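You operate a simulated robot arm through the tools that you are given. There is no shell and no other tool.

Carry out the task below with a simulated two-armed robot. There is one attempt and no reset: what you move stays moved.

## Task
Pick up the purple paper cup with one hand, pass it to the other hand and put it on the upper shelf of the steel-topped counter. Set down upright: purple paper cup.

Only the result counts: the job must be done as asked and must still hold three seconds after the hand-in. Knocking over, shifting, dropping, spilling or breaking anything else fails it.

## Robot
Two 7-joint arms with two-finger parallel grippers on one trunk, on a base that moves. Base frame: it is fixed to the floor where the robot stands at the start and does not move with it; the origin is under the middle of the robot, x ahead of it, y to its left, z up. Readings come in m, degrees, newtons and seconds.
The left shoulder is at the start at [0.06, 0.143, 0.801], the right one opposite. With the tool pointing down near the work surface each hand reaches from about 0.32 to 0.74 m from the robot's upright axis, wherever it stands, measured 20 degrees to its own side. Places, roughly: purple paper cup (8x8x11 cm) [0.5, 0.2, 0.7]; upper shelf of the steel-topped counter [-2.2, 3.6, 0.5]. Payload 1.57 kg a hand.
The tool frame of a hand sits at the grasp point between the pads (the TCP): z along the fingers, y along the line on which they close. The tips reach 0.03 m beyond it. The gripper opens to 0.11 m. The fingers are 0.024 m wide and 0.012 m thick; the gripper's body (0.048 by 0.112 m) begins 0.078 m behind the TCP.
Orientation is that of the tool frame in the base frame, as [roll, pitch, yaw] about the fixed x, y, z axes, in that order (R = Rz(yaw) Ry(pitch) Rx(roll)). With the fingers straight down and closing along the base's y, the tool's x points along the base's -x, its y along +y and its z along -z.

## Interface
- The arms move only by the tool arm_command. It takes "left_increments", "right_increments" or both (then of equal length, played together; a hand with none holds still); each is a list that holds one entry, the list of rows, each a list of 7 numbers: the closure in counts, from 0 (fully open) to 255 (shut), then the shift along the base's x, y, z in units of 300 mm (1.0 is 300 mm), then the turn, a rotation vector about the base's x, y, z in units of 60 degrees (1.0 is 60 degrees). In form: [[[gripper, dx, dy, dz, ax, ay, az], ...]]. A call has 1 to 20 rows; each row is the pose to reach, as a shift and turn from the pose commanded when the call began. A call with a number of a shift or a turn outside -1 to 1 is refused whole. A row lasts 0.2 s, in which the tool goes at most 0.05 m and 8.6 degrees; a call with a longer step from one row to the next is refused whole, and so is a gripper value outside its range. Where a pose cannot be reached the arm comes as near as it can. A force on the tool above 40 N (or 10 N above the force at the start of the call, whichever is more), or a blocked arm, ends the call early, and 0.2 s more pass. The fingers move at their own pace (about 0.045 m/s each) and stop on an object; they squeeze with about 41 N. The grip force told is the motor's: it shows also when the fingers shut on nothing. Time passes only in rows, and 0.2 s behind the last, so rows that repeat a pose let the fingers close. It gives the time, the measured TCP pose, the force on the tool (base axes), the opening and the grip force at its end, in the units of the frame above (readings bear some noise), with the torque about the TCP (base axes, N m) and any sound that the robot's microphone picked up.
- Cameras (640 x 400 px; columns grow to the right, rows downward): "scene" is now at [0.0349, 0.0116, 1.3975]; the picture's right is [0.16, -0.99, 0.00], its down [-0.85, -0.14, -0.50] and it looks along [0.50, 0.08, -0.86] (base axes); focal length 258 px, centre (320, 200). "left" rides on the left gripper at [0.07, -0.016, -0.141] in its tool frame; the picture's right is [0.23, 0.97, 0.00], its down [-0.86, 0.20, -0.48] and it looks along [-0.47, 0.11, 0.88] (tool axes); focal length 222 px, centre (320, 200). "right" rides on the right gripper at [0.07, 0.016, -0.141] in its tool frame; the picture's right is [-0.23, 0.97, 0.00], its down [-0.86, -0.20, -0.48] and it looks along [-0.47, -0.11, 0.88] (tool axes); focal length 222 px, centre (320, 200). There is no depth. A picture from a camera that has moved, and an enlarged one, comes with that camera's place and axes in the base frame and with its lens.
- snapshot(camera): a new picture of that camera. The clock stands still meanwhile.
- lift_body(by): slides the trunk up (or, below 0, down) by that many m; the arms and the scene camera ride with it, the base frame stays. It gives what a move gives, with no picture.
- roll_base(legs): drives the robot by 1 to 6 legs, each [ahead, left, turn to the left] in m, m and degrees, along the robot's own axes; the way and the turn of a leg run together, so that a leg with both is an arc; at most 1.5 m and 180 degrees a leg. The arms and the cameras ride along, it lands a little off, and it stops where it bumps. It gives what a move gives.
- pan_tilt(pan, tilt): turns the head with the scene camera to pan (to the left, within 86 degrees either way) and tilt (down, from -29 to 69), counted from straight ahead of the robot. It gives what a move gives.
- enlarge(camera, box): a new picture of the part [left, top, right, bottom] of that camera's present view, enlarged. The clock stands still meanwhile.
- close_job(): hands the job in; it is judged then, once.

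Places have to be worked out from the pictures, the camera data and where the tool is seen. Open the grippers and draw the arms clear of the work before you hand the job in, unless the task says otherwise.

The tools are called after ">>>" as a command line: name --argument value ..., lists and objects as JSON in quotes. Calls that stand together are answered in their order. arm_command: Moves the arms, as the interface text tells. Its arguments: {"type":"object","properties":{"left_increments":{"type":"array","items":{"type":"array","items":{"type":"array","items":{"type":"number"}}}},"right_increments":{"type":"array","items":{"type":"array","items":{"type":"array","items":{"type":"number"}}}}},"required":[]} The other tools are called the same way: lift_body (by) moves the trunk up or down; roll_base (legs) drives the base; pan_tilt (pan, tilt) turns the head that bears the scene camera; snapshot (camera) takes a picture; enlarge (camera, box) takes an enlarged picture of a part of a camera's view; close_job () hands the job in.

At the start:

```text
time_s: 0.0
left_position: [0.3065, 0.2404, 0.8941]
left_tool_rot: [-179.9, 0.0, -180.0]
left_force: [1.1, -0.9, -0.1]
left_torque: [0.01, 0.0, 0.01]
left_opening: 0.11
left_grip_force: 0.1
right_position: [0.319, 0.0073, 0.9101]
right_tool_rot: [179.9, 0.0, 179.9]
right_force: [0.4, 0.3, 0.2]
right_torque: [-0.02, -0.02, -0.03]
right_opening: 0.1102
right_grip_force: 0.0
trunk travel left (down, up): [-0.4, 0.19]
robot x, y, heading: [-0.0006, 0.0005, -0.1]
head pan, tilt (commanded): [9.2, 59.7]
```

scene: 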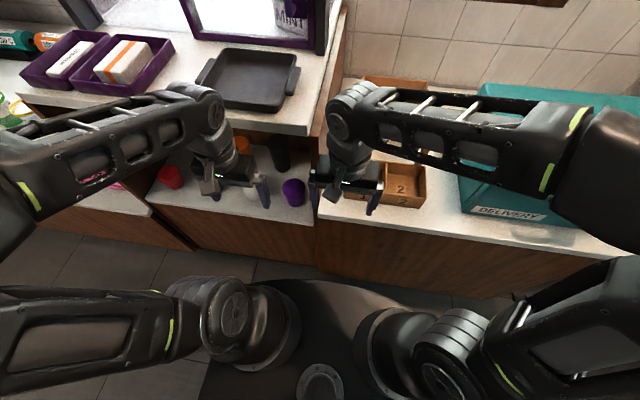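
right: 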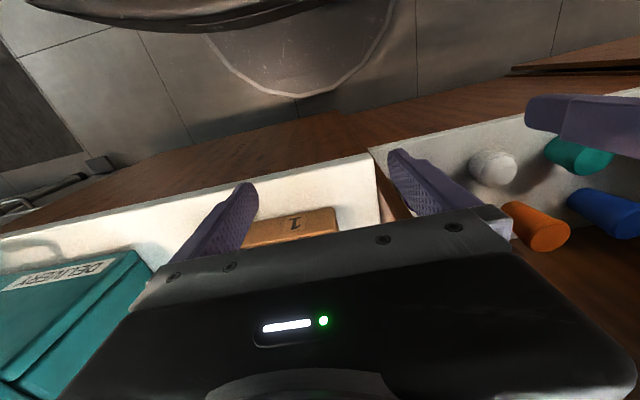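
left: 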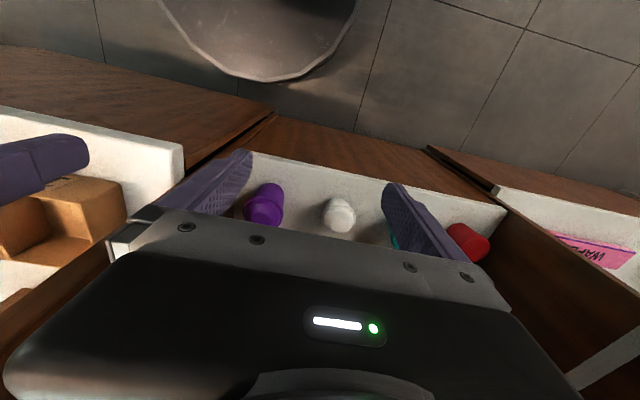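

The pictures show the cups in a recess under an upper board, with the purple cup at the front right of it. I take enlarged pictures to locate it.

>>> enlarge --camera "scene" --box '[140, 40, 340, 260]'

>>> enlarge --camera "left" --box '[140, 120, 540, 300]'

>>> enlarge --camera "right" --box '[360, 60, 640, 260]'

```text
1.82 times, centred on (240, 150) of scene
camera zoom: at [0.0349, 0.0116, 1.3975], right [0.16, -0.99, 0.0], down [-0.85, -0.14, -0.5], along [0.5, 0.08, -0.86], focal length 469 px, centre (466, 291)
```

zoom: 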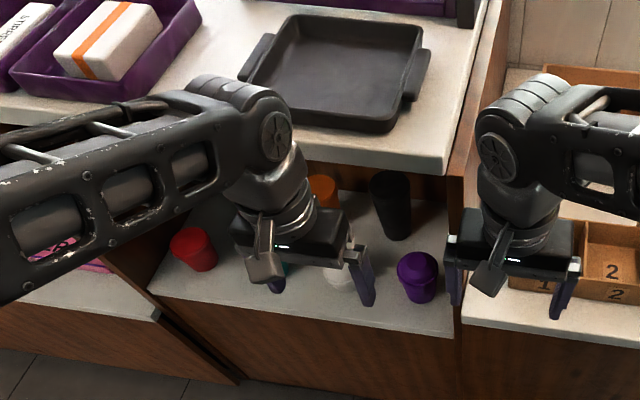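

```text
1.60 times, centred on (340, 210) of left
camera zoom: at [0.2369, 0.2221, 1.0376], right [-0.23, 0.97, 0.0], down [0.86, 0.2, 0.48], along [0.47, 0.11, -0.88], focal length 355 px, centre (288, 184)
```

zoom: 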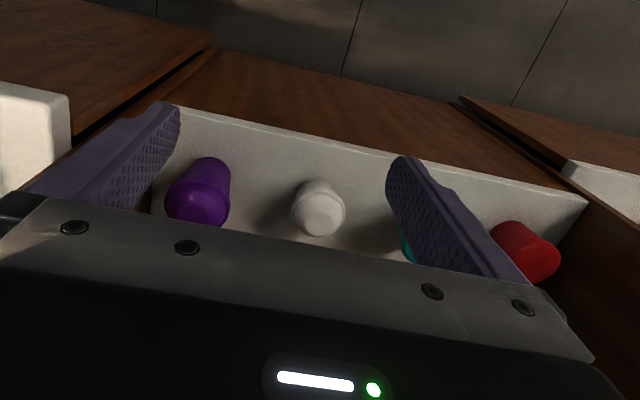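

```text
2.00 times, centred on (500, 160) of right
camera zoom: at [0.2492, 0.0227, 1.0505], right [0.23, 0.97, 0.0], down [0.86, -0.2, 0.48], along [0.47, -0.11, -0.88], focal length 444 px, centre (-40, 280)
```

zoom: 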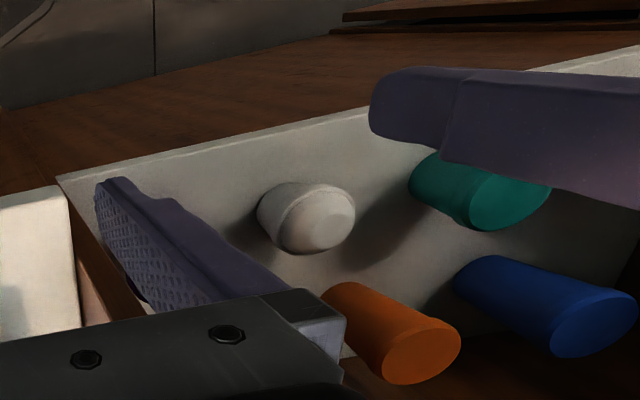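

The left arm hides part of the recess, so I enlarge just the purple cup to judge its shape and its place.

>>> enlarge --camera "scene" --box '[255, 130, 335, 230]'

>>> enlarge --camera "left" --box '[220, 160, 380, 260]'

```text
4.00 times, centred on (295, 180) of scene
camera zoom: at [0.0349, 0.0116, 1.3975], right [0.16, -0.99, 0.0], down [-0.85, -0.14, -0.5], along [0.5, 0.08, -0.86], focal length 1033 px, centre (420, 280)
```

zoom: 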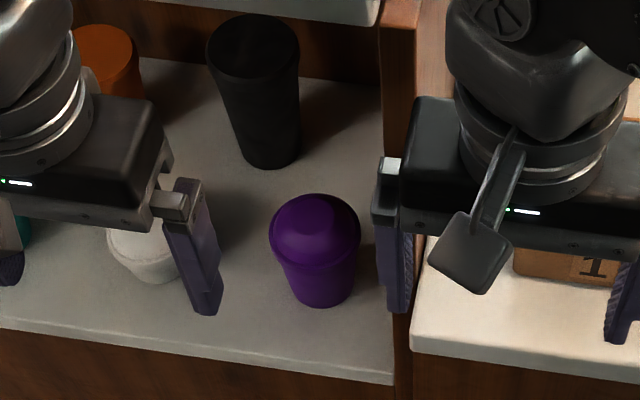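

```text
4.00 times, centred on (300, 210) of left
camera zoom: at [0.2369, 0.2221, 1.0376], right [-0.23, 0.97, 0.0], down [0.86, 0.2, 0.48], along [0.47, 0.11, -0.88], focal length 888 px, centre (400, 160)
```

zoom: 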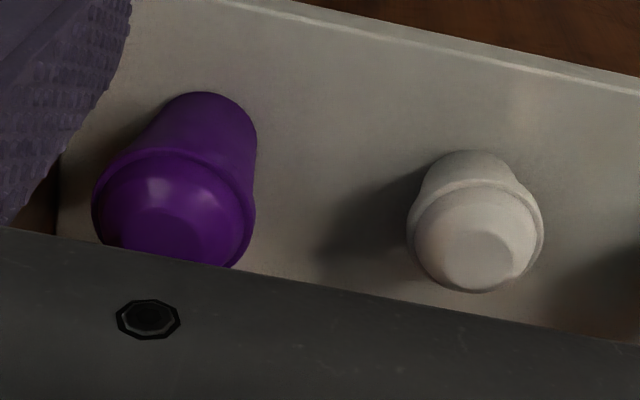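

The purple cup is upright with a domed lid; by triangulating from both cameras its base is near (0.477, 0.171, 0.60), with the rim near z 0.676. Before I move the arm in, I need the height of the upper board behind it, so I tilt the head up for another look.

>>> pan_tilt --pan 20 --tilt 35

>>> snapshot --camera "scene"

```text
time_s: 0.9
left_position: [0.3092, 0.2395, 0.8952]
left_tool_rot: [-179.9, 0.0, -180.0]
left_force: [0.1, 0.8, -0.1]
left_torque: [0.01, -0.02, -0.01]
left_opening: 0.1099
left_grip_force: 0.1
right_position: [0.3196, 0.0061, 0.9093]
right_tool_rot: [180.0, 0.0, 180.0]
right_force: [-0.3, 0.6, -0.2]
right_torque: [0.03, 0.0, 0.03]
right_opening: 0.1099
right_grip_force: 0.1
trunk travel left (down, up): [-0.4, 0.19]
robot x, y, heading: [-0.0022, 0.0021, 0.0]
head pan, tilt (commanded): [20.0, 35.0]
```

```text
taken
camera scene: at [0.0515, 0.031, 1.4314], right [0.34, -0.94, 0.0], down [-0.54, -0.2, -0.82], along [0.77, 0.28, -0.57], focal length 258 px, centre (320, 200)
```

scene: 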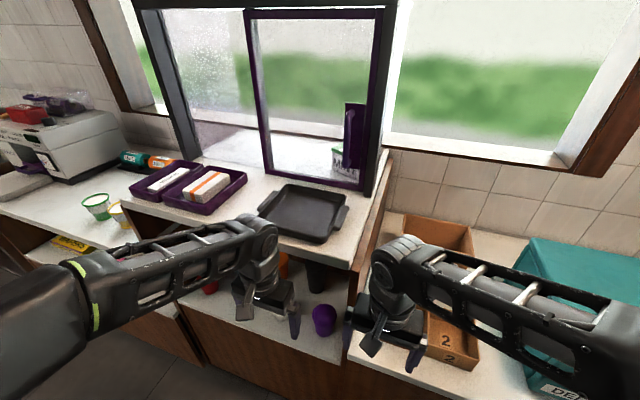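

The board with the trays is above and behind the cup, but its height is still unclear. I raise the trunk by 0.15 m to get parallax and take another picture.

>>> lift_body --by 0.15

>>> snapshot --camera "scene"

>>> enlarge --camera "scene" --box '[170, 170, 400, 370]'

```text
time_s: 2.6
left_position: [0.3084, 0.2401, 1.046]
left_tool_rot: [180.0, 0.0, -179.9]
left_force: [-0.2, -0.5, 0.2]
left_torque: [-0.02, -0.01, 0.05]
left_opening: 0.11
left_grip_force: 0.1
right_position: [0.3197, 0.0069, 1.0588]
right_tool_rot: [180.0, 0.0, -180.0]
right_force: [0.7, -0.1, -0.2]
right_torque: [0.0, 0.01, 0.01]
right_opening: 0.11
right_grip_force: 0.2
trunk travel left (down, up): [-0.55, 0.04]
robot x, y, heading: [0.0015, -0.0025, 0.0]
head pan, tilt (commanded): [20.0, 35.0]
```

```text
taken
camera scene: at [0.0516, 0.0311, 1.5814], right [0.34, -0.94, 0.0], down [-0.54, -0.2, -0.82], along [0.77, 0.28, -0.57], focal length 258 px, centre (320, 200)
```

scene: 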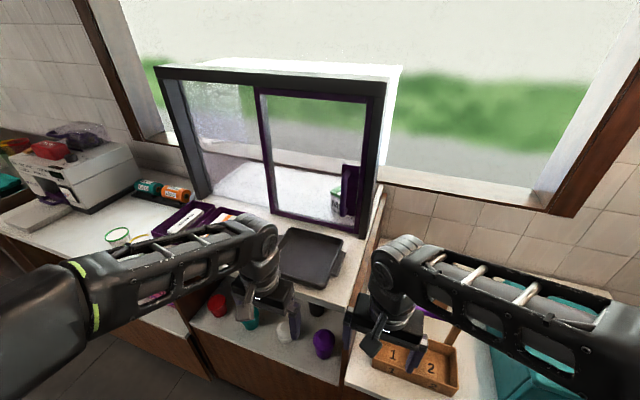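

```text
2.00 times, centred on (285, 270) of scene
camera zoom: at [0.0516, 0.0311, 1.5814], right [0.34, -0.94, 0.0], down [-0.54, -0.2, -0.82], along [0.77, 0.28, -0.57], focal length 516 px, centre (390, 60)
```

zoom: 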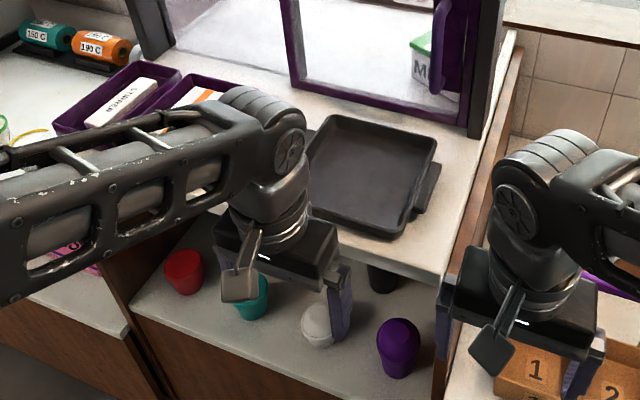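

The first estimates put the board's front corner surprisingly high and far forward, perhaps right above the cup. I measure it more carefully with close-ups at two trunk heights.

>>> enlarge --camera "scene" --box '[300, 260, 380, 310]'

>>> enlarge --camera "scene" --box '[160, 270, 360, 395]'

>>> lift_body --by -0.25

>>> snapshot --camera "scene"

>>> enlarge --camera "scene" --box '[300, 200, 400, 280]'

```text
8.00 times, centred on (340, 285) of scene
camera zoom: at [0.0516, 0.0311, 1.5814], right [0.34, -0.94, 0.0], down [-0.54, -0.2, -0.82], along [0.77, 0.28, -0.57], focal length 2065 px, centre (160, -480)
```

zoom: 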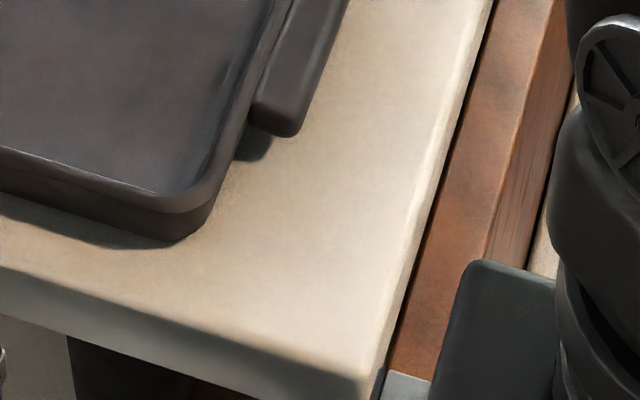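

```text
3.20 times, centred on (260, 332) of scene
camera zoom: at [0.0516, 0.0311, 1.5814], right [0.34, -0.94, 0.0], down [-0.54, -0.2, -0.82], along [0.77, 0.28, -0.57], focal length 826 px, centre (512, -224)
```

zoom: 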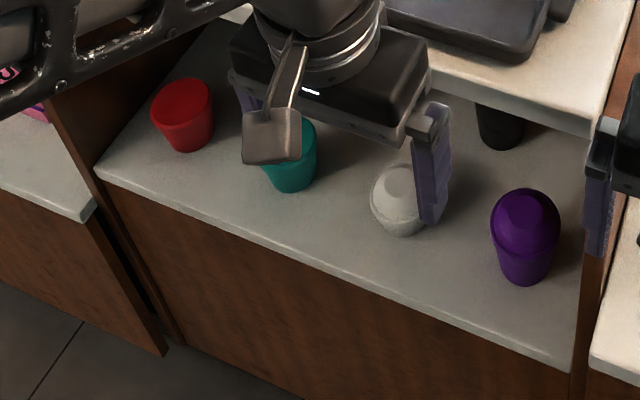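

```text
time_s: 5.2
left_position: [0.3079, 0.2407, 0.7951]
left_tool_rot: [179.9, -0.1, 180.0]
left_force: [-0.1, 0.3, 0.4]
left_torque: [0.01, 0.01, 0.0]
left_opening: 0.1101
left_grip_force: 0.0
right_position: [0.3189, 0.0068, 0.8105]
right_tool_rot: [-180.0, 0.0, -179.9]
right_force: [0.1, -0.9, -0.6]
right_torque: [0.0, -0.01, -0.03]
right_opening: 0.11
right_grip_force: 0.0
trunk travel left (down, up): [-0.3, 0.29]
robot x, y, heading: [-0.0026, 0.0028, -0.1]
head pan, tilt (commanded): [20.0, 35.0]
```

```text
taken
camera scene: at [0.0515, 0.031, 1.3315], right [0.34, -0.94, 0.0], down [-0.54, -0.2, -0.82], along [0.77, 0.28, -0.57], focal length 258 px, centre (320, 200)
```

scene: 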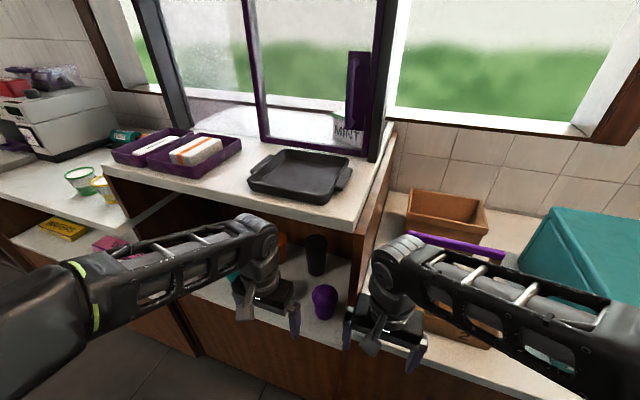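

```text
5.00 times, centred on (350, 240) of scene
camera zoom: at [0.0515, 0.031, 1.3315], right [0.34, -0.94, 0.0], down [-0.54, -0.2, -0.82], along [0.77, 0.28, -0.57], focal length 1291 px, centre (170, 0)
```

zoom: 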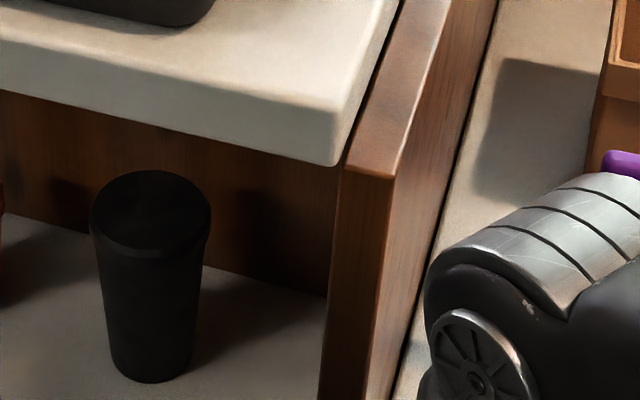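

The board's front edge comes out near x = 0.395 with its top near z = 1.04, and the right-hand partition is near y = 0.095. So the cup stands in an open-fronted cubby, and the hand must reach in tilted from the front. I look left and right for free floor before planning the drive.

>>> pan_tilt --pan 86 --tilt 25

>>> snapshot --camera "scene"

>>> pan_tilt --pan -86 --tilt 25

>>> snapshot --camera "scene"

```text
time_s: 6.6
left_position: [0.3084, 0.2404, 0.795]
left_tool_rot: [180.0, 0.0, 180.0]
left_force: [1.7, -0.8, -0.3]
left_torque: [-0.02, -0.01, -0.01]
left_opening: 0.1098
left_grip_force: 0.0
right_position: [0.3191, 0.0066, 0.8101]
right_tool_rot: [179.9, 0.0, -180.0]
right_force: [1.5, -0.7, -0.6]
right_torque: [-0.01, 0.0, -0.05]
right_opening: 0.11
right_grip_force: 0.1
trunk travel left (down, up): [-0.3, 0.29]
robot x, y, heading: [-0.0004, 0.0031, -0.2]
head pan, tilt (commanded): [85.9, 25.0]
```

```text
taken
camera scene: at [-0.0247, 0.0928, 1.3472], right [1.0, -0.07, 0.0], down [-0.03, -0.42, -0.91], along [0.06, 0.9, -0.42], focal length 258 px, centre (320, 200)
```

scene: 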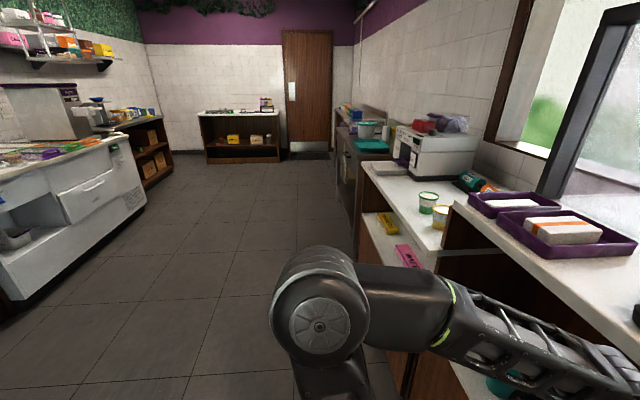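

```text
time_s: 9.2
left_position: [0.3082, 0.2401, 0.7962]
left_tool_rot: [179.9, 0.0, -180.0]
left_force: [-0.4, -0.3, -0.5]
left_torque: [-0.02, 0.01, 0.03]
left_opening: 0.1095
left_grip_force: 0.0
right_position: [0.3176, 0.0069, 0.8106]
right_tool_rot: [-180.0, 0.0, 180.0]
right_force: [-0.2, -0.4, -0.6]
right_torque: [-0.04, -0.02, 0.01]
right_opening: 0.11
right_grip_force: 0.2
trunk travel left (down, up): [-0.3, 0.29]
robot x, y, heading: [-0.0022, 0.0022, -0.1]
head pan, tilt (commanded): [-85.9, 25.0]
```

```text
taken
camera scene: at [-0.0247, -0.091, 1.3472], right [-1.0, -0.07, 0.0], down [-0.03, 0.42, -0.91], along [0.06, -0.9, -0.42], focal length 258 px, centre (320, 200)
```

scene: 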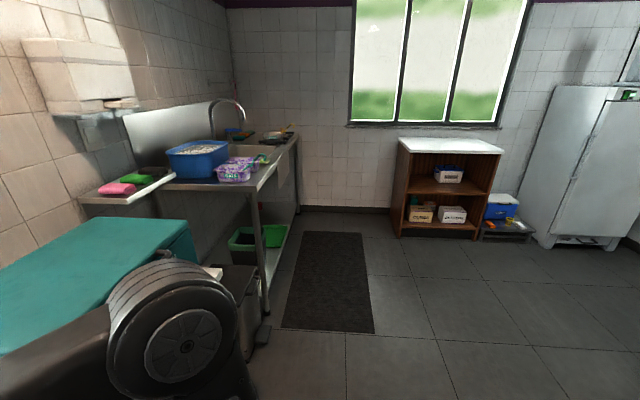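

The target falls at about pixel (135, 152) of the left view, at the brown-shelved counter beside the white freezer. I turn the head left again and enlarge that region.

>>> pan_tilt --pan 86 --tilt 25

>>> enlarge --camera "scene" --box '[0, 70, 220, 260]'

>>> enlarge --camera "scene" --box '[90, 90, 190, 200]'

>>> enlarge --camera "scene" --box '[180, 70, 440, 220]'

```text
time_s: 11.8
left_position: [0.3082, 0.2403, 0.7945]
left_tool_rot: [-180.0, 0.0, -179.9]
left_force: [-0.8, 0.3, -0.4]
left_torque: [-0.03, -0.01, 0.0]
left_opening: 0.1101
left_grip_force: 0.0
right_position: [0.3199, 0.0076, 0.8091]
right_tool_rot: [180.0, 0.0, -180.0]
right_force: [0.1, -0.3, -0.4]
right_torque: [0.01, 0.0, -0.03]
right_opening: 0.1098
right_grip_force: 0.0
trunk travel left (down, up): [-0.3, 0.29]
robot x, y, heading: [0.0012, -0.0001, -0.0]
head pan, tilt (commanded): [85.9, 25.0]
```

```text
2.11 times, centred on (110, 165) of scene
camera zoom: at [-0.0247, 0.0928, 1.3472], right [1.0, -0.07, 0.0], down [-0.03, -0.42, -0.91], along [0.06, 0.9, -0.42], focal length 544 px, centre (762, 274)
```

zoom: 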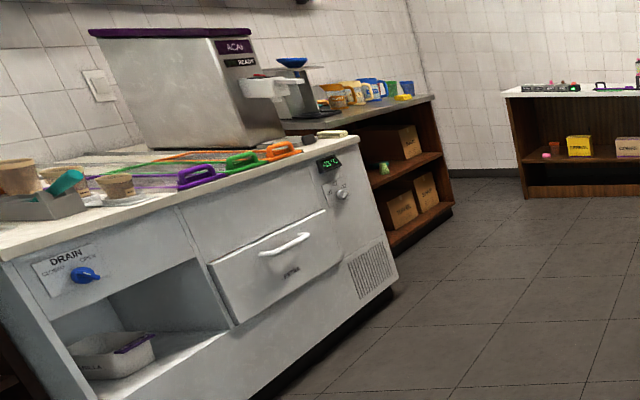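

```text
3.64 times, centred on (140, 145) of scene
camera zoom: at [-0.0247, 0.0928, 1.3472], right [1.0, -0.07, 0.0], down [-0.03, -0.42, -0.91], along [0.06, 0.9, -0.42], focal length 939 px, centre (974, 400)
```

zoom: 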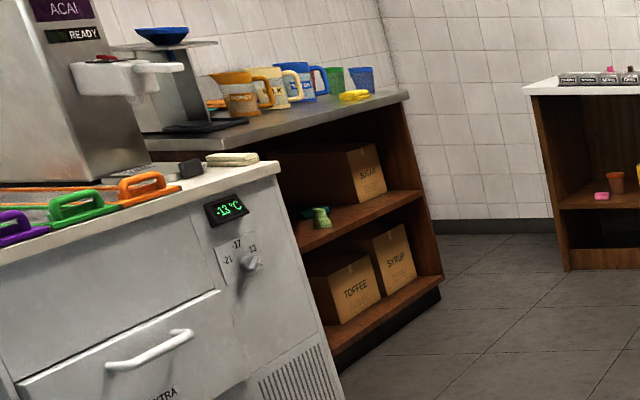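

```text
2.46 times, centred on (310, 145) of scene
camera zoom: at [-0.0247, 0.0928, 1.3472], right [1.0, -0.07, 0.0], down [-0.03, -0.42, -0.91], along [0.06, 0.9, -0.42], focal length 636 px, centre (345, 335)
```

zoom: 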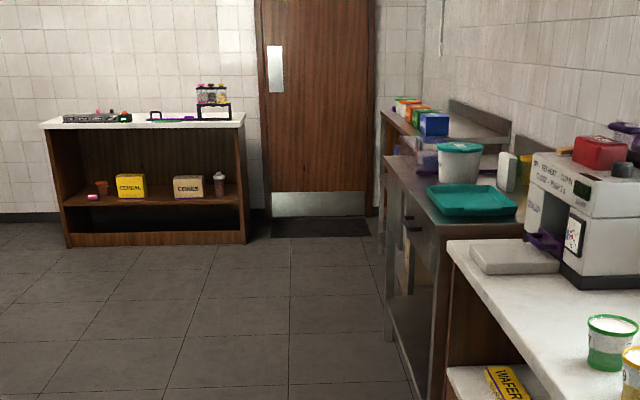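

The steel-topped counter stands along the far left wall, its open front facing +x, with two wooden shelves. The upper one holds a sugar box and a small green item. I now back off 0.12 m to have room for a tilted forward reach, and turn the head back to the cup.

>>> roll_base --legs '[[-0.13, 0, 0]]'

>>> pan_tilt --pan 12 --tilt 48

>>> snapshot --camera "scene"

```text
time_s: 13.1
left_position: [0.1817, 0.2397, 0.7952]
left_tool_rot: [179.9, 0.1, 180.0]
left_force: [-0.6, 0.7, 0.6]
left_torque: [0.0, 0.01, -0.01]
left_opening: 0.1102
left_grip_force: 0.1
right_position: [0.1926, 0.0066, 0.8099]
right_tool_rot: [-180.0, 0.0, -179.9]
right_force: [0.0, 0.5, -0.5]
right_torque: [0.0, 0.03, -0.01]
right_opening: 0.1101
right_grip_force: 0.1
trunk travel left (down, up): [-0.3, 0.29]
robot x, y, heading: [-0.1234, 0.0047, 0.1]
head pan, tilt (commanded): [85.9, 25.0]
```

```text
time_s: 14.5
left_position: [0.1815, 0.2403, 0.7962]
left_tool_rot: [180.0, 0.0, 179.9]
left_force: [1.0, 0.0, 0.2]
left_torque: [0.02, 0.04, 0.0]
left_opening: 0.1102
left_grip_force: 0.0
right_position: [0.1929, 0.0073, 0.8081]
right_tool_rot: [-180.0, 0.0, 179.9]
right_force: [-0.3, -0.4, 0.7]
right_torque: [-0.01, 0.0, 0.04]
right_opening: 0.1101
right_grip_force: 0.0
trunk travel left (down, up): [-0.3, 0.29]
robot x, y, heading: [-0.1268, 0.0025, 0.0]
head pan, tilt (commanded): [12.0, 48.0]
```

```text
taken
camera scene: at [-0.0803, 0.0174, 1.3125], right [0.21, -0.98, 0.0], down [-0.73, -0.16, -0.67], along [0.65, 0.14, -0.74], focal length 258 px, centre (320, 200)
```

scene: 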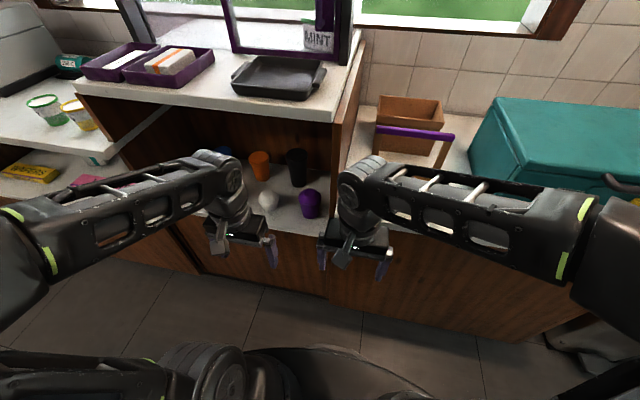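

The purple cup is in clear view between the two hands. I enlarge it to refine its position from this new camera place.

>>> enlarge --camera "scene" --box '[255, 160, 375, 235]'

>>> snapshot --camera "left"

```text
5.33 times, centred on (315, 198) of scene
camera zoom: at [-0.0803, 0.0174, 1.3125], right [0.21, -0.98, 0.0], down [-0.73, -0.16, -0.67], along [0.65, 0.14, -0.74], focal length 1377 px, centre (347, 213)
```

zoom: 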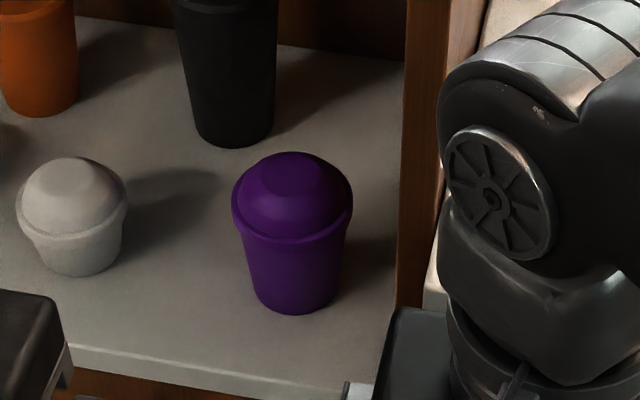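

```text
taken
camera left: at [0.1108, 0.2221, 0.9376], right [-0.23, 0.97, 0.0], down [0.86, 0.2, 0.48], along [0.47, 0.11, -0.88], focal length 222 px, centre (320, 200)
```

left: 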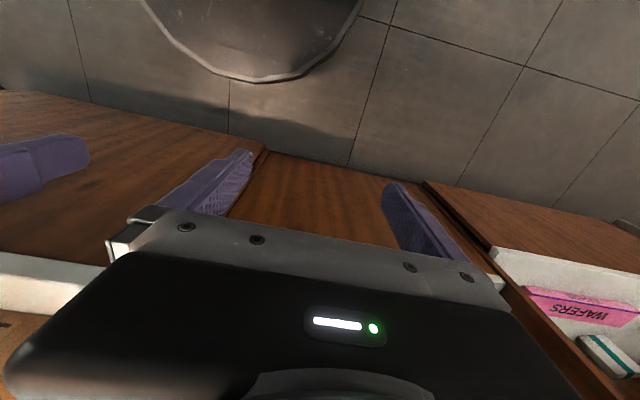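

Triangulated again, the cup's axis is at about (0.480, 0.169), the counter at z 0.599, and the lid rim about 8 cm above that. I swing the left hand to a pre-grasp pose tilted 50° below horizontal, about 0.12 m short of the cup, with the fingers slightly closed to clear the partition.

>>> arm_command --left_increments '[[[35, 0.1203, -0.0394, -0.0178, 0, -0.1111, 0], [35, 0.2406, -0.0789, -0.0356, 0, -0.2222, 0], [35, 0.3608, -0.1183, -0.0533, 0, -0.3333, 0], [35, 0.4811, -0.1578, -0.0711, 0, -0.4444, 0], [35, 0.6014, -0.1972, -0.0889, 0, -0.5556, 0], [35, 0.7217, -0.2367, -0.1067, 0, -0.6667, 0], [35, 0.7217, -0.2367, -0.1067, 0, -0.6667, 0], [35, 0.7217, -0.2367, -0.1067, 0, -0.6667, 0]]]'

>>> snapshot --camera "scene"

>>> snapshot --camera "left"

```text
time_s: 16.3
left_position: [0.396, 0.1673, 0.7617]
left_tool_rot: [-179.9, 40.0, 180.0]
left_force: [0.2, 0.5, -1.1]
left_torque: [-0.03, 0.01, 0.02]
left_opening: 0.0948
left_grip_force: 0.0
right_position: [0.1936, 0.0072, 0.8112]
right_tool_rot: [179.9, 0.1, 179.9]
right_force: [0.0, 0.0, 0.0]
right_torque: [0.01, -0.02, -0.03]
right_opening: 0.1101
right_grip_force: 0.0
trunk travel left (down, up): [-0.3, 0.29]
robot x, y, heading: [-0.1283, 0.001, 0.0]
head pan, tilt (commanded): [12.0, 48.0]
```

```text
taken
camera scene: at [-0.0804, 0.0173, 1.3125], right [0.21, -0.98, 0.0], down [-0.73, -0.15, -0.67], along [0.65, 0.14, -0.74], focal length 258 px, centre (320, 200)
```

scene: 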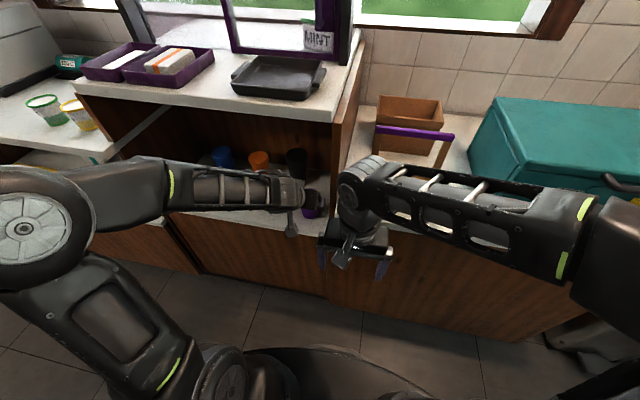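

```text
taken
camera left: at [0.251, 0.1492, 0.8273], right [-0.17, 0.97, -0.15], down [0.35, 0.2, 0.92], along [0.92, 0.11, -0.37], focal length 222 px, centre (320, 200)
```

left: 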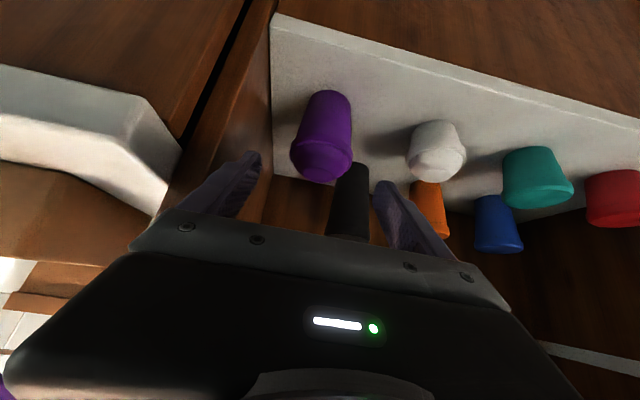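

The hand arrived as planned, and the cup lies between the fingers in the wrist view. I enlarge that view to check the sideways alignment before going in.

>>> enlarge --camera "left" --box '[230, 70, 430, 195]'

>>> enlarge --camera "scene" --box '[255, 160, 375, 235]'

```text
3.20 times, centred on (330, 132) of left
camera zoom: at [0.251, 0.1492, 0.8273], right [-0.17, 0.97, -0.15], down [0.35, 0.2, 0.92], along [0.92, 0.11, -0.37], focal length 711 px, centre (288, 416)
```

zoom: 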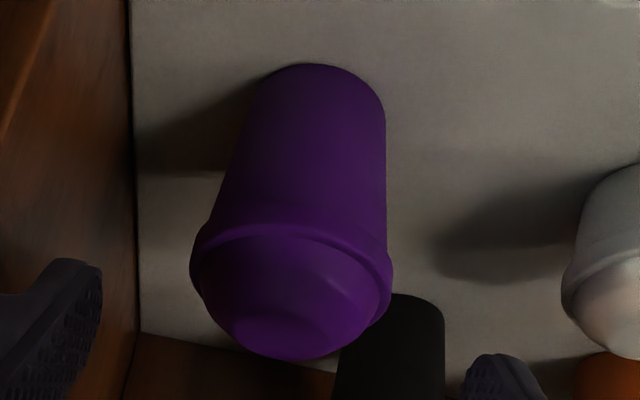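

```text
5.33 times, centred on (315, 198) of scene
camera zoom: at [-0.0804, 0.0173, 1.3125], right [0.21, -0.98, 0.0], down [-0.73, -0.15, -0.67], along [0.65, 0.14, -0.74], focal length 1377 px, centre (347, 213)
```

zoom: 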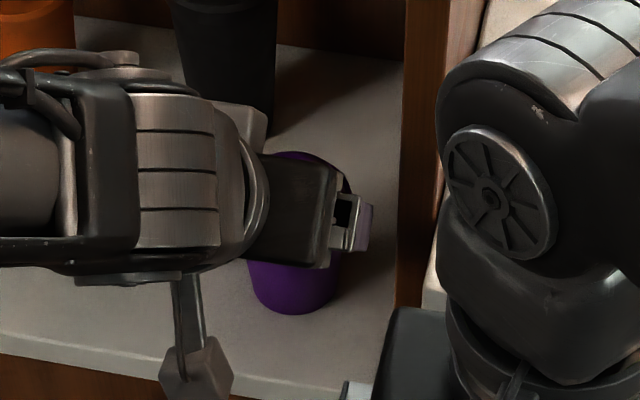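

The wrist view puts the rim centre at (0.480, 0.1685, 0.675) with a rim width of 7.7 cm, in line with the hand. I advance 0.12 m along the fingers.

>>> arm_command --left_increments '[[[35, 0.0643, 0.001, -0.0766, 0, 0, 0], [35, 0.1285, 0.002, -0.1532, 0, 0, 0], [35, 0.1928, 0.003, -0.2298, 0, 0, 0], [35, 0.257, 0.003, -0.3063, 0, 0, 0], [35, 0.257, 0.003, -0.3063, 0, 0, 0]]]'

>>> snapshot --camera "left"

>>> enlarge --camera "scene" --box '[255, 160, 375, 235]'

```text
time_s: 17.5
left_position: [0.4729, 0.1716, 0.669]
left_tool_rot: [-180.0, 40.0, -180.0]
left_force: [0.5, 0.1, 0.0]
left_torque: [0.0, 0.03, -0.02]
left_opening: 0.095
left_grip_force: 0.0
right_position: [0.192, 0.0072, 0.8096]
right_tool_rot: [-180.0, 0.0, -180.0]
right_force: [0.8, 0.0, 1.5]
right_torque: [-0.04, -0.01, -0.05]
right_opening: 0.1098
right_grip_force: 0.0
trunk travel left (down, up): [-0.3, 0.29]
robot x, y, heading: [-0.1292, 0.0002, -0.2]
head pan, tilt (commanded): [12.0, 48.0]
```

```text
taken
camera left: at [0.3282, 0.1536, 0.7334], right [-0.17, 0.97, -0.15], down [0.35, 0.2, 0.92], along [0.92, 0.11, -0.37], focal length 222 px, centre (320, 200)
```

left: 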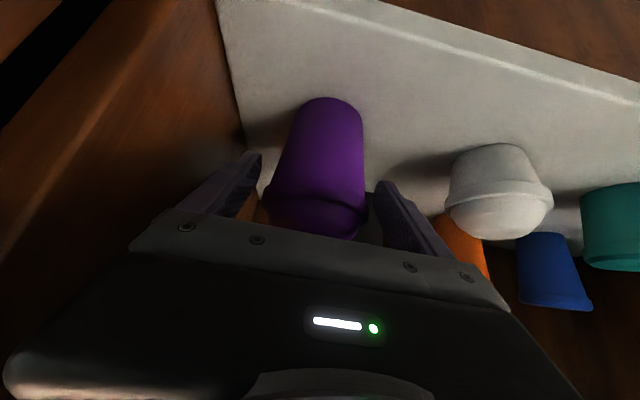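

```text
5.33 times, centred on (315, 198) of scene
camera zoom: at [-0.0801, 0.0173, 1.3124], right [0.21, -0.98, 0.0], down [-0.73, -0.15, -0.67], along [0.65, 0.14, -0.74], focal length 1377 px, centre (347, 213)
```

zoom: 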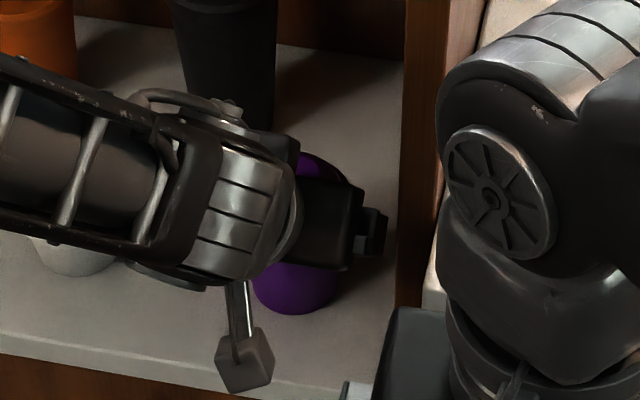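

The fingers straddle the rim evenly and nothing is being touched. I close the left gripper now.

>>> arm_command --left_increments '[[[90, 0, 0, 0, 0, 0, 0], [140, 0, 0, 0, 0, 0, 0], [200, 0, 0, 0, 0, 0, 0], [255, 0, 0, 0, 0, 0, 0], [255, 0, 0, 0, 0, 0, 0], [255, 0, 0, 0, 0, 0, 0]]]'

>>> snapshot --camera "left"

```text
time_s: 18.9
left_position: [0.472, 0.1724, 0.6694]
left_tool_rot: [-180.0, 40.0, 179.9]
left_force: [0.5, -1.5, 1.8]
left_torque: [0.0, -0.02, 0.01]
left_opening: 0.0753
left_grip_force: 40.5
right_position: [0.1919, 0.0066, 0.809]
right_tool_rot: [180.0, 0.0, -179.9]
right_force: [0.4, -1.1, 0.5]
right_torque: [-0.03, 0.01, 0.03]
right_opening: 0.11
right_grip_force: 0.0
trunk travel left (down, up): [-0.3, 0.29]
robot x, y, heading: [-0.127, 0.0004, 0.1]
head pan, tilt (commanded): [12.0, 48.0]
```

```text
taken
camera left: at [0.3279, 0.1535, 0.7337], right [-0.17, 0.97, -0.15], down [0.35, 0.2, 0.92], along [0.92, 0.11, -0.37], focal length 222 px, centre (320, 200)
```

left: 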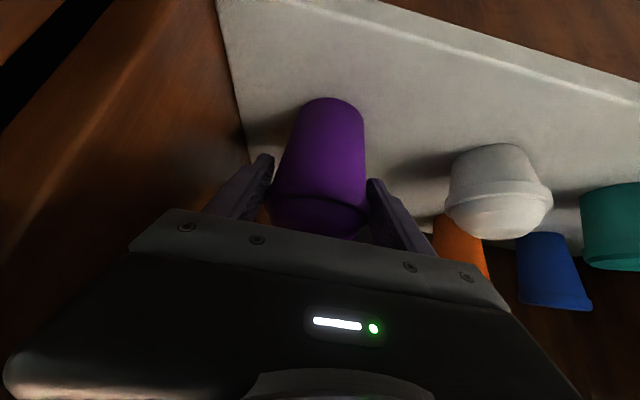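

The grip holds at 0.0753 m with 40 N on the rim. I lift the cup 4 cm straight up and check that it comes along level.

>>> arm_command --left_increments '[[[255, 0, 0, 0.0333, 0, 0, 0], [255, 0, 0, 0.0667, 0, 0, 0], [255, 0, 0, 0.1, 0, 0, 0], [255, 0, 0, 0.1333, 0, 0, 0], [255, 0, 0, 0.1333, 0, 0, 0]]]'

>>> snapshot --camera "left"

>>> enlarge --camera "scene" --box '[255, 160, 375, 235]'

```text
time_s: 20.1
left_position: [0.4742, 0.171, 0.7087]
left_tool_rot: [-179.9, 40.0, 180.0]
left_force: [-0.6, 0.3, -2.5]
left_torque: [-0.01, 0.0, 0.0]
left_opening: 0.0751
left_grip_force: 41.5
right_position: [0.194, 0.0061, 0.8097]
right_tool_rot: [179.9, 0.0, -180.0]
right_force: [0.1, 1.0, 0.6]
right_torque: [0.01, 0.02, 0.02]
right_opening: 0.1102
right_grip_force: 0.0
trunk travel left (down, up): [-0.3, 0.29]
robot x, y, heading: [-0.1291, -0.0006, 0.1]
head pan, tilt (commanded): [12.0, 48.0]
```

```text
taken
camera left: at [0.3286, 0.1527, 0.7741], right [-0.17, 0.97, -0.15], down [0.35, 0.2, 0.92], along [0.92, 0.11, -0.37], focal length 222 px, centre (320, 200)
```

left: 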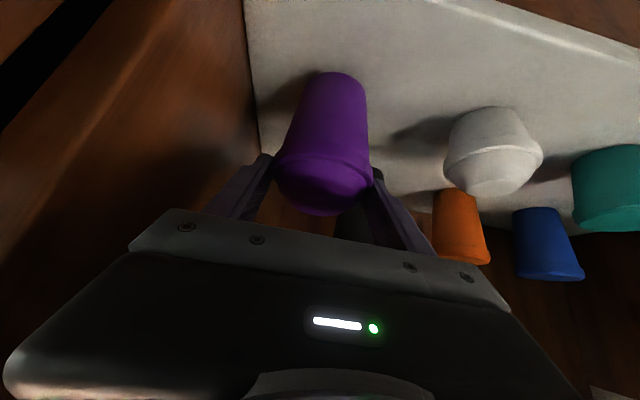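

```text
5.33 times, centred on (315, 198) of scene
camera zoom: at [-0.0801, 0.0174, 1.3124], right [0.21, -0.98, 0.0], down [-0.73, -0.15, -0.67], along [0.65, 0.14, -0.74], focal length 1377 px, centre (347, 213)
```

zoom: 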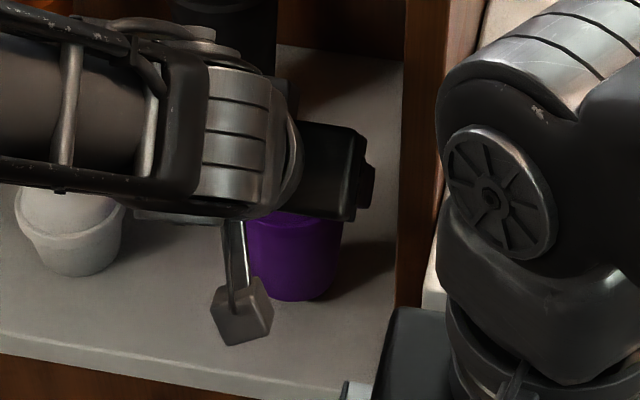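

The cup seems to have moved relative to the fingers in the wrist view. I enlarge both views to see whether it actually left the counter.

>>> enlarge --camera "left" --box '[230, 50, 430, 240]'

>>> enlarge --camera "scene" --box '[280, 180, 340, 225]'

```text
2.11 times, centred on (330, 145) of left
camera zoom: at [0.3286, 0.1527, 0.7741], right [-0.17, 0.97, -0.15], down [0.35, 0.2, 0.92], along [0.92, 0.11, -0.37], focal length 468 px, centre (299, 316)
```

zoom: 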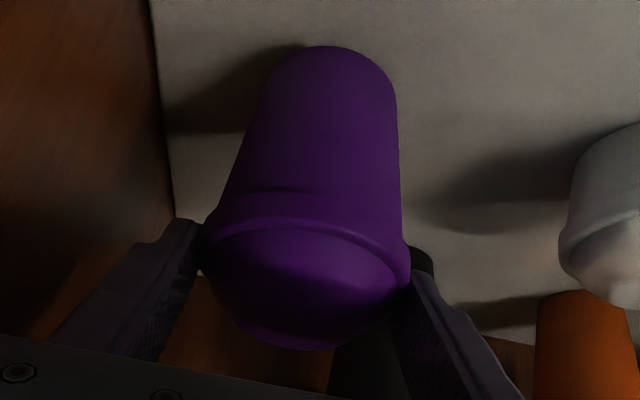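

```text
8.89 times, centred on (310, 202) of scene
camera zoom: at [-0.0801, 0.0174, 1.3124], right [0.21, -0.98, 0.0], down [-0.73, -0.15, -0.67], along [0.65, 0.14, -0.74], focal length 2295 px, centre (409, 178)
```

zoom: 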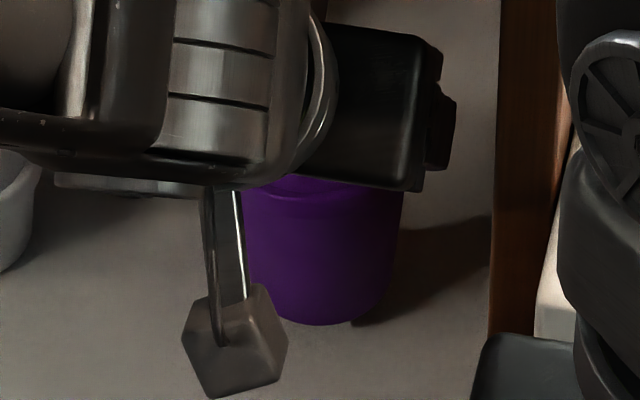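

The cup rose only about 1.5 cm of the 4 cm: it slid along the fingers and now hangs near the tips by its rim. I hold still for a second to see whether it is still slipping.

>>> arm_command --left_increments '[[[255, 0, 0, 0, 0, 0, 0], [255, 0, 0, 0, 0, 0, 0], [255, 0, 0, 0, 0, 0, 0], [255, 0, 0, 0, 0, 0, 0]]]'

>>> enlarge --camera "left" --box '[230, 50, 430, 240]'

>>> enlarge --camera "scene" --box '[280, 180, 340, 225]'

```text
time_s: 21.1
left_position: [0.474, 0.1705, 0.7099]
left_tool_rot: [180.0, 40.0, -180.0]
left_force: [0.2, 0.1, -1.6]
left_torque: [0.02, 0.01, -0.02]
left_opening: 0.075
left_grip_force: 41.4
right_position: [0.1927, 0.0064, 0.81]
right_tool_rot: [179.9, -0.1, 180.0]
right_force: [0.1, -0.7, 0.2]
right_torque: [0.04, -0.02, 0.02]
right_opening: 0.1096
right_grip_force: 0.1
trunk travel left (down, up): [-0.3, 0.29]
robot x, y, heading: [-0.1259, -0.0028, -0.1]
head pan, tilt (commanded): [12.0, 48.0]
```

```text
2.11 times, centred on (330, 145) of left
camera zoom: at [0.3286, 0.1526, 0.7739], right [-0.17, 0.97, -0.15], down [0.35, 0.2, 0.92], along [0.92, 0.11, -0.37], focal length 468 px, centre (299, 316)
```

zoom: 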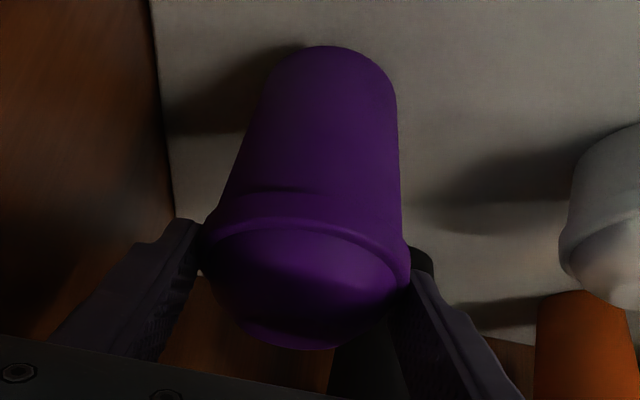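

```text
8.89 times, centred on (310, 202) of scene
camera zoom: at [-0.0801, 0.0174, 1.3124], right [0.21, -0.98, 0.0], down [-0.73, -0.15, -0.67], along [0.65, 0.14, -0.74], focal length 2295 px, centre (409, 178)
```

zoom: 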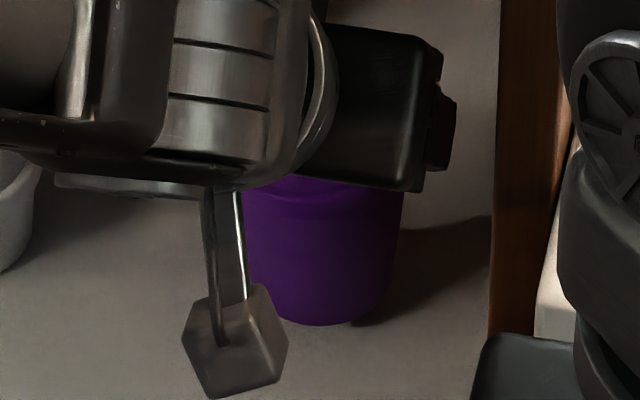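

The cup is steady but held only by the fingertips at the rim, which is not secure enough to carry. I lower it gently back onto the counter so I can regrasp it on the body under the rim.

>>> arm_command --left_increments '[[[255, 0, 0, -0.015, 0, 0, 0], [255, 0, 0, -0.03, 0, 0, 0], [255, 0, 0, -0.04, 0, 0, 0], [255, 0, 0, -0.04, 0, 0, 0]]]'

>>> enlarge --camera "left" --box '[230, 50, 430, 240]'

>>> enlarge --camera "scene" --box '[280, 180, 340, 225]'

```text
time_s: 22.1
left_position: [0.4731, 0.1706, 0.6993]
left_tool_rot: [180.0, 40.0, -180.0]
left_force: [0.0, 0.0, -2.7]
left_torque: [-0.01, 0.02, -0.02]
left_opening: 0.0751
left_grip_force: 40.5
right_position: [0.1932, 0.0074, 0.8105]
right_tool_rot: [180.0, -0.1, -180.0]
right_force: [-0.3, -0.5, 0.1]
right_torque: [0.01, -0.01, -0.02]
right_opening: 0.1101
right_grip_force: 0.1
trunk travel left (down, up): [-0.3, 0.29]
robot x, y, heading: [-0.1292, 0.0012, -0.1]
head pan, tilt (commanded): [12.0, 48.0]
```

```text
2.11 times, centred on (330, 145) of left
camera zoom: at [0.3287, 0.1527, 0.7636], right [-0.17, 0.97, -0.15], down [0.35, 0.2, 0.92], along [0.92, 0.11, -0.37], focal length 468 px, centre (299, 316)
```

zoom: 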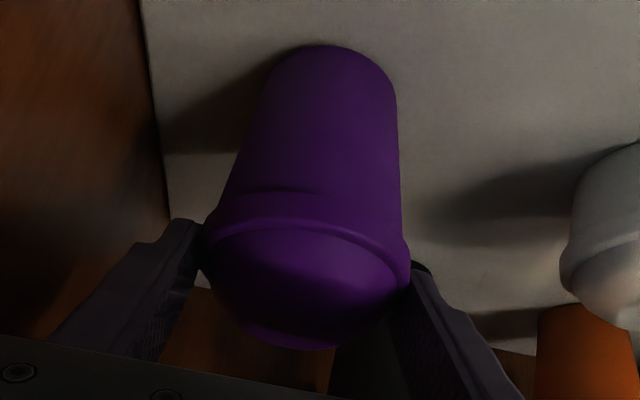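

```text
8.89 times, centred on (310, 202) of scene
camera zoom: at [-0.08, 0.0174, 1.3124], right [0.21, -0.98, 0.0], down [-0.73, -0.15, -0.67], along [0.65, 0.14, -0.74], focal length 2295 px, centre (409, 178)
```

zoom: 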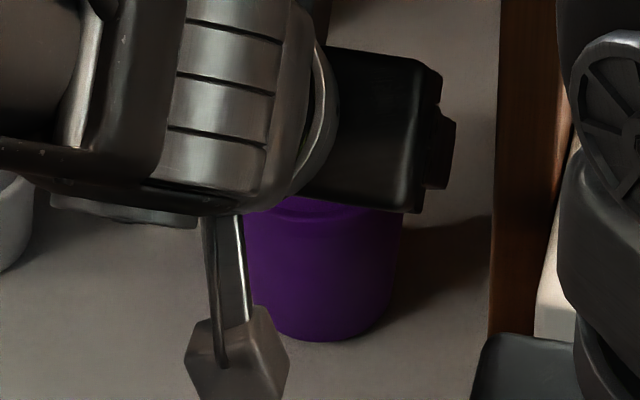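

The cup moved rigidly with the hand and is still about 7 mm above the counter. I lower in small steps and watch the vertical force for contact.

>>> arm_command --left_increments '[[[255, 0, 0, -0.007, 0, 0, 0], [255, 0, 0, -0.013, 0, 0, 0], [255, 0, 0, -0.018, 0, 0, 0], [255, 0, 0, -0.018, 0, 0, 0]]]'

>>> enlarge --camera "left" --box '[230, 50, 430, 240]'

>>> enlarge --camera "scene" --box '[280, 180, 340, 225]'

```text
time_s: 23.1
left_position: [0.4758, 0.1709, 0.6959]
left_tool_rot: [180.0, 40.1, 179.9]
left_force: [-2.2, 0.6, 9.0]
left_torque: [0.11, 0.44, 0.0]
left_opening: 0.0749
left_grip_force: 41.4
right_position: [0.1928, 0.0071, 0.8104]
right_tool_rot: [-180.0, 0.0, 179.9]
right_force: [0.9, -0.2, -0.4]
right_torque: [0.01, -0.03, 0.01]
right_opening: 0.1099
right_grip_force: 0.1
trunk travel left (down, up): [-0.3, 0.29]
robot x, y, heading: [-0.1227, -0.0, 0.0]
head pan, tilt (commanded): [12.0, 48.0]
```

```text
2.11 times, centred on (330, 145) of left
camera zoom: at [0.3295, 0.1522, 0.7595], right [-0.17, 0.97, -0.15], down [0.35, 0.2, 0.92], along [0.92, 0.11, -0.37], focal length 468 px, centre (299, 316)
```

zoom: 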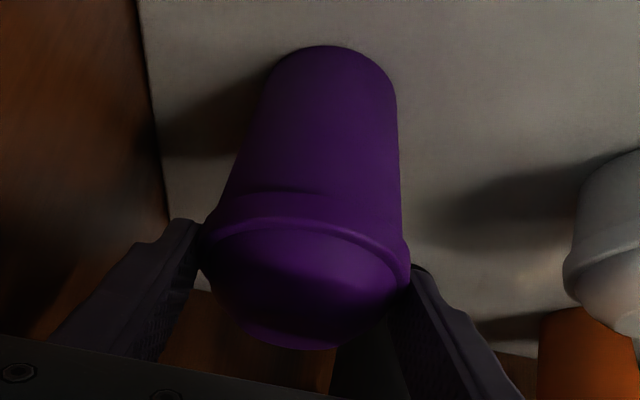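

```text
8.89 times, centred on (310, 202) of scene
camera zoom: at [-0.0811, 0.0172, 1.3126], right [0.21, -0.98, 0.0], down [-0.73, -0.15, -0.67], along [0.65, 0.14, -0.74], focal length 2295 px, centre (409, 178)
```

zoom: 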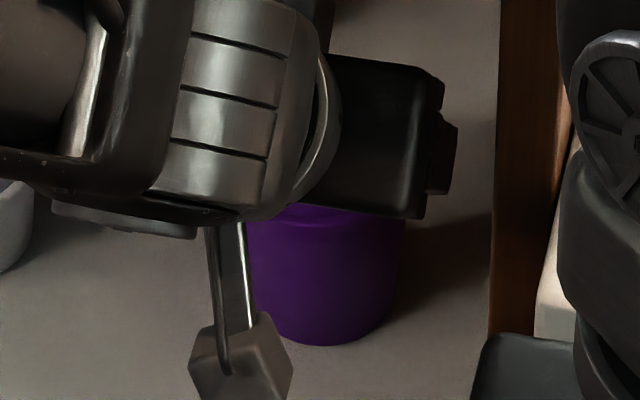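

Contact: the upward force rose to 9 N, and its torque puts the touch on the base's near edge, so the cup leans very slightly toward me. I press 2 mm more to let it settle flat and look before opening.

>>> arm_command --left_increments '[[[255, 0, 0, -0.004, 0, 0, 0], [255, 0, 0, -0.008, 0, 0, 0], [255, 0, 0, -0.008, 0, 0, 0]]]'

>>> enlarge --camera "left" --box '[230, 50, 430, 240]'

```text
time_s: 23.9
left_position: [0.4758, 0.1711, 0.6945]
left_tool_rot: [180.0, 40.4, -180.0]
left_force: [-6.9, 4.6, 29.4]
left_torque: [0.08, 0.48, 0.01]
left_opening: 0.0751
left_grip_force: 41.4
right_position: [0.1917, 0.0065, 0.8103]
right_tool_rot: [-179.9, 0.1, 180.0]
right_force: [0.0, 0.3, 0.6]
right_torque: [0.0, -0.04, 0.01]
right_opening: 0.1103
right_grip_force: 0.1
trunk travel left (down, up): [-0.3, 0.29]
robot x, y, heading: [-0.1285, 0.0012, -0.1]
head pan, tilt (commanded): [12.0, 48.0]
```

```text
2.11 times, centred on (330, 145) of left
camera zoom: at [0.3295, 0.152, 0.7586], right [-0.17, 0.97, -0.15], down [0.34, 0.2, 0.92], along [0.92, 0.11, -0.37], focal length 468 px, centre (299, 316)
```

zoom: 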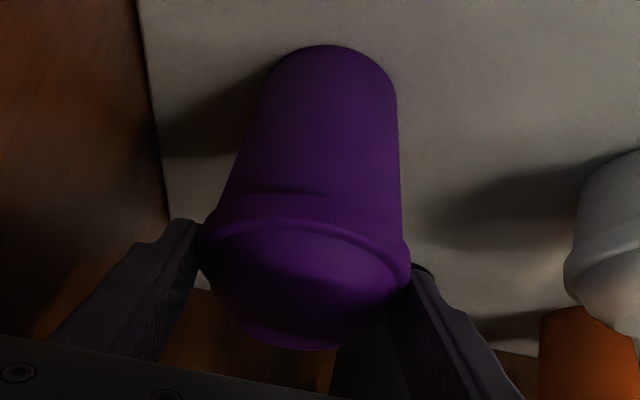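

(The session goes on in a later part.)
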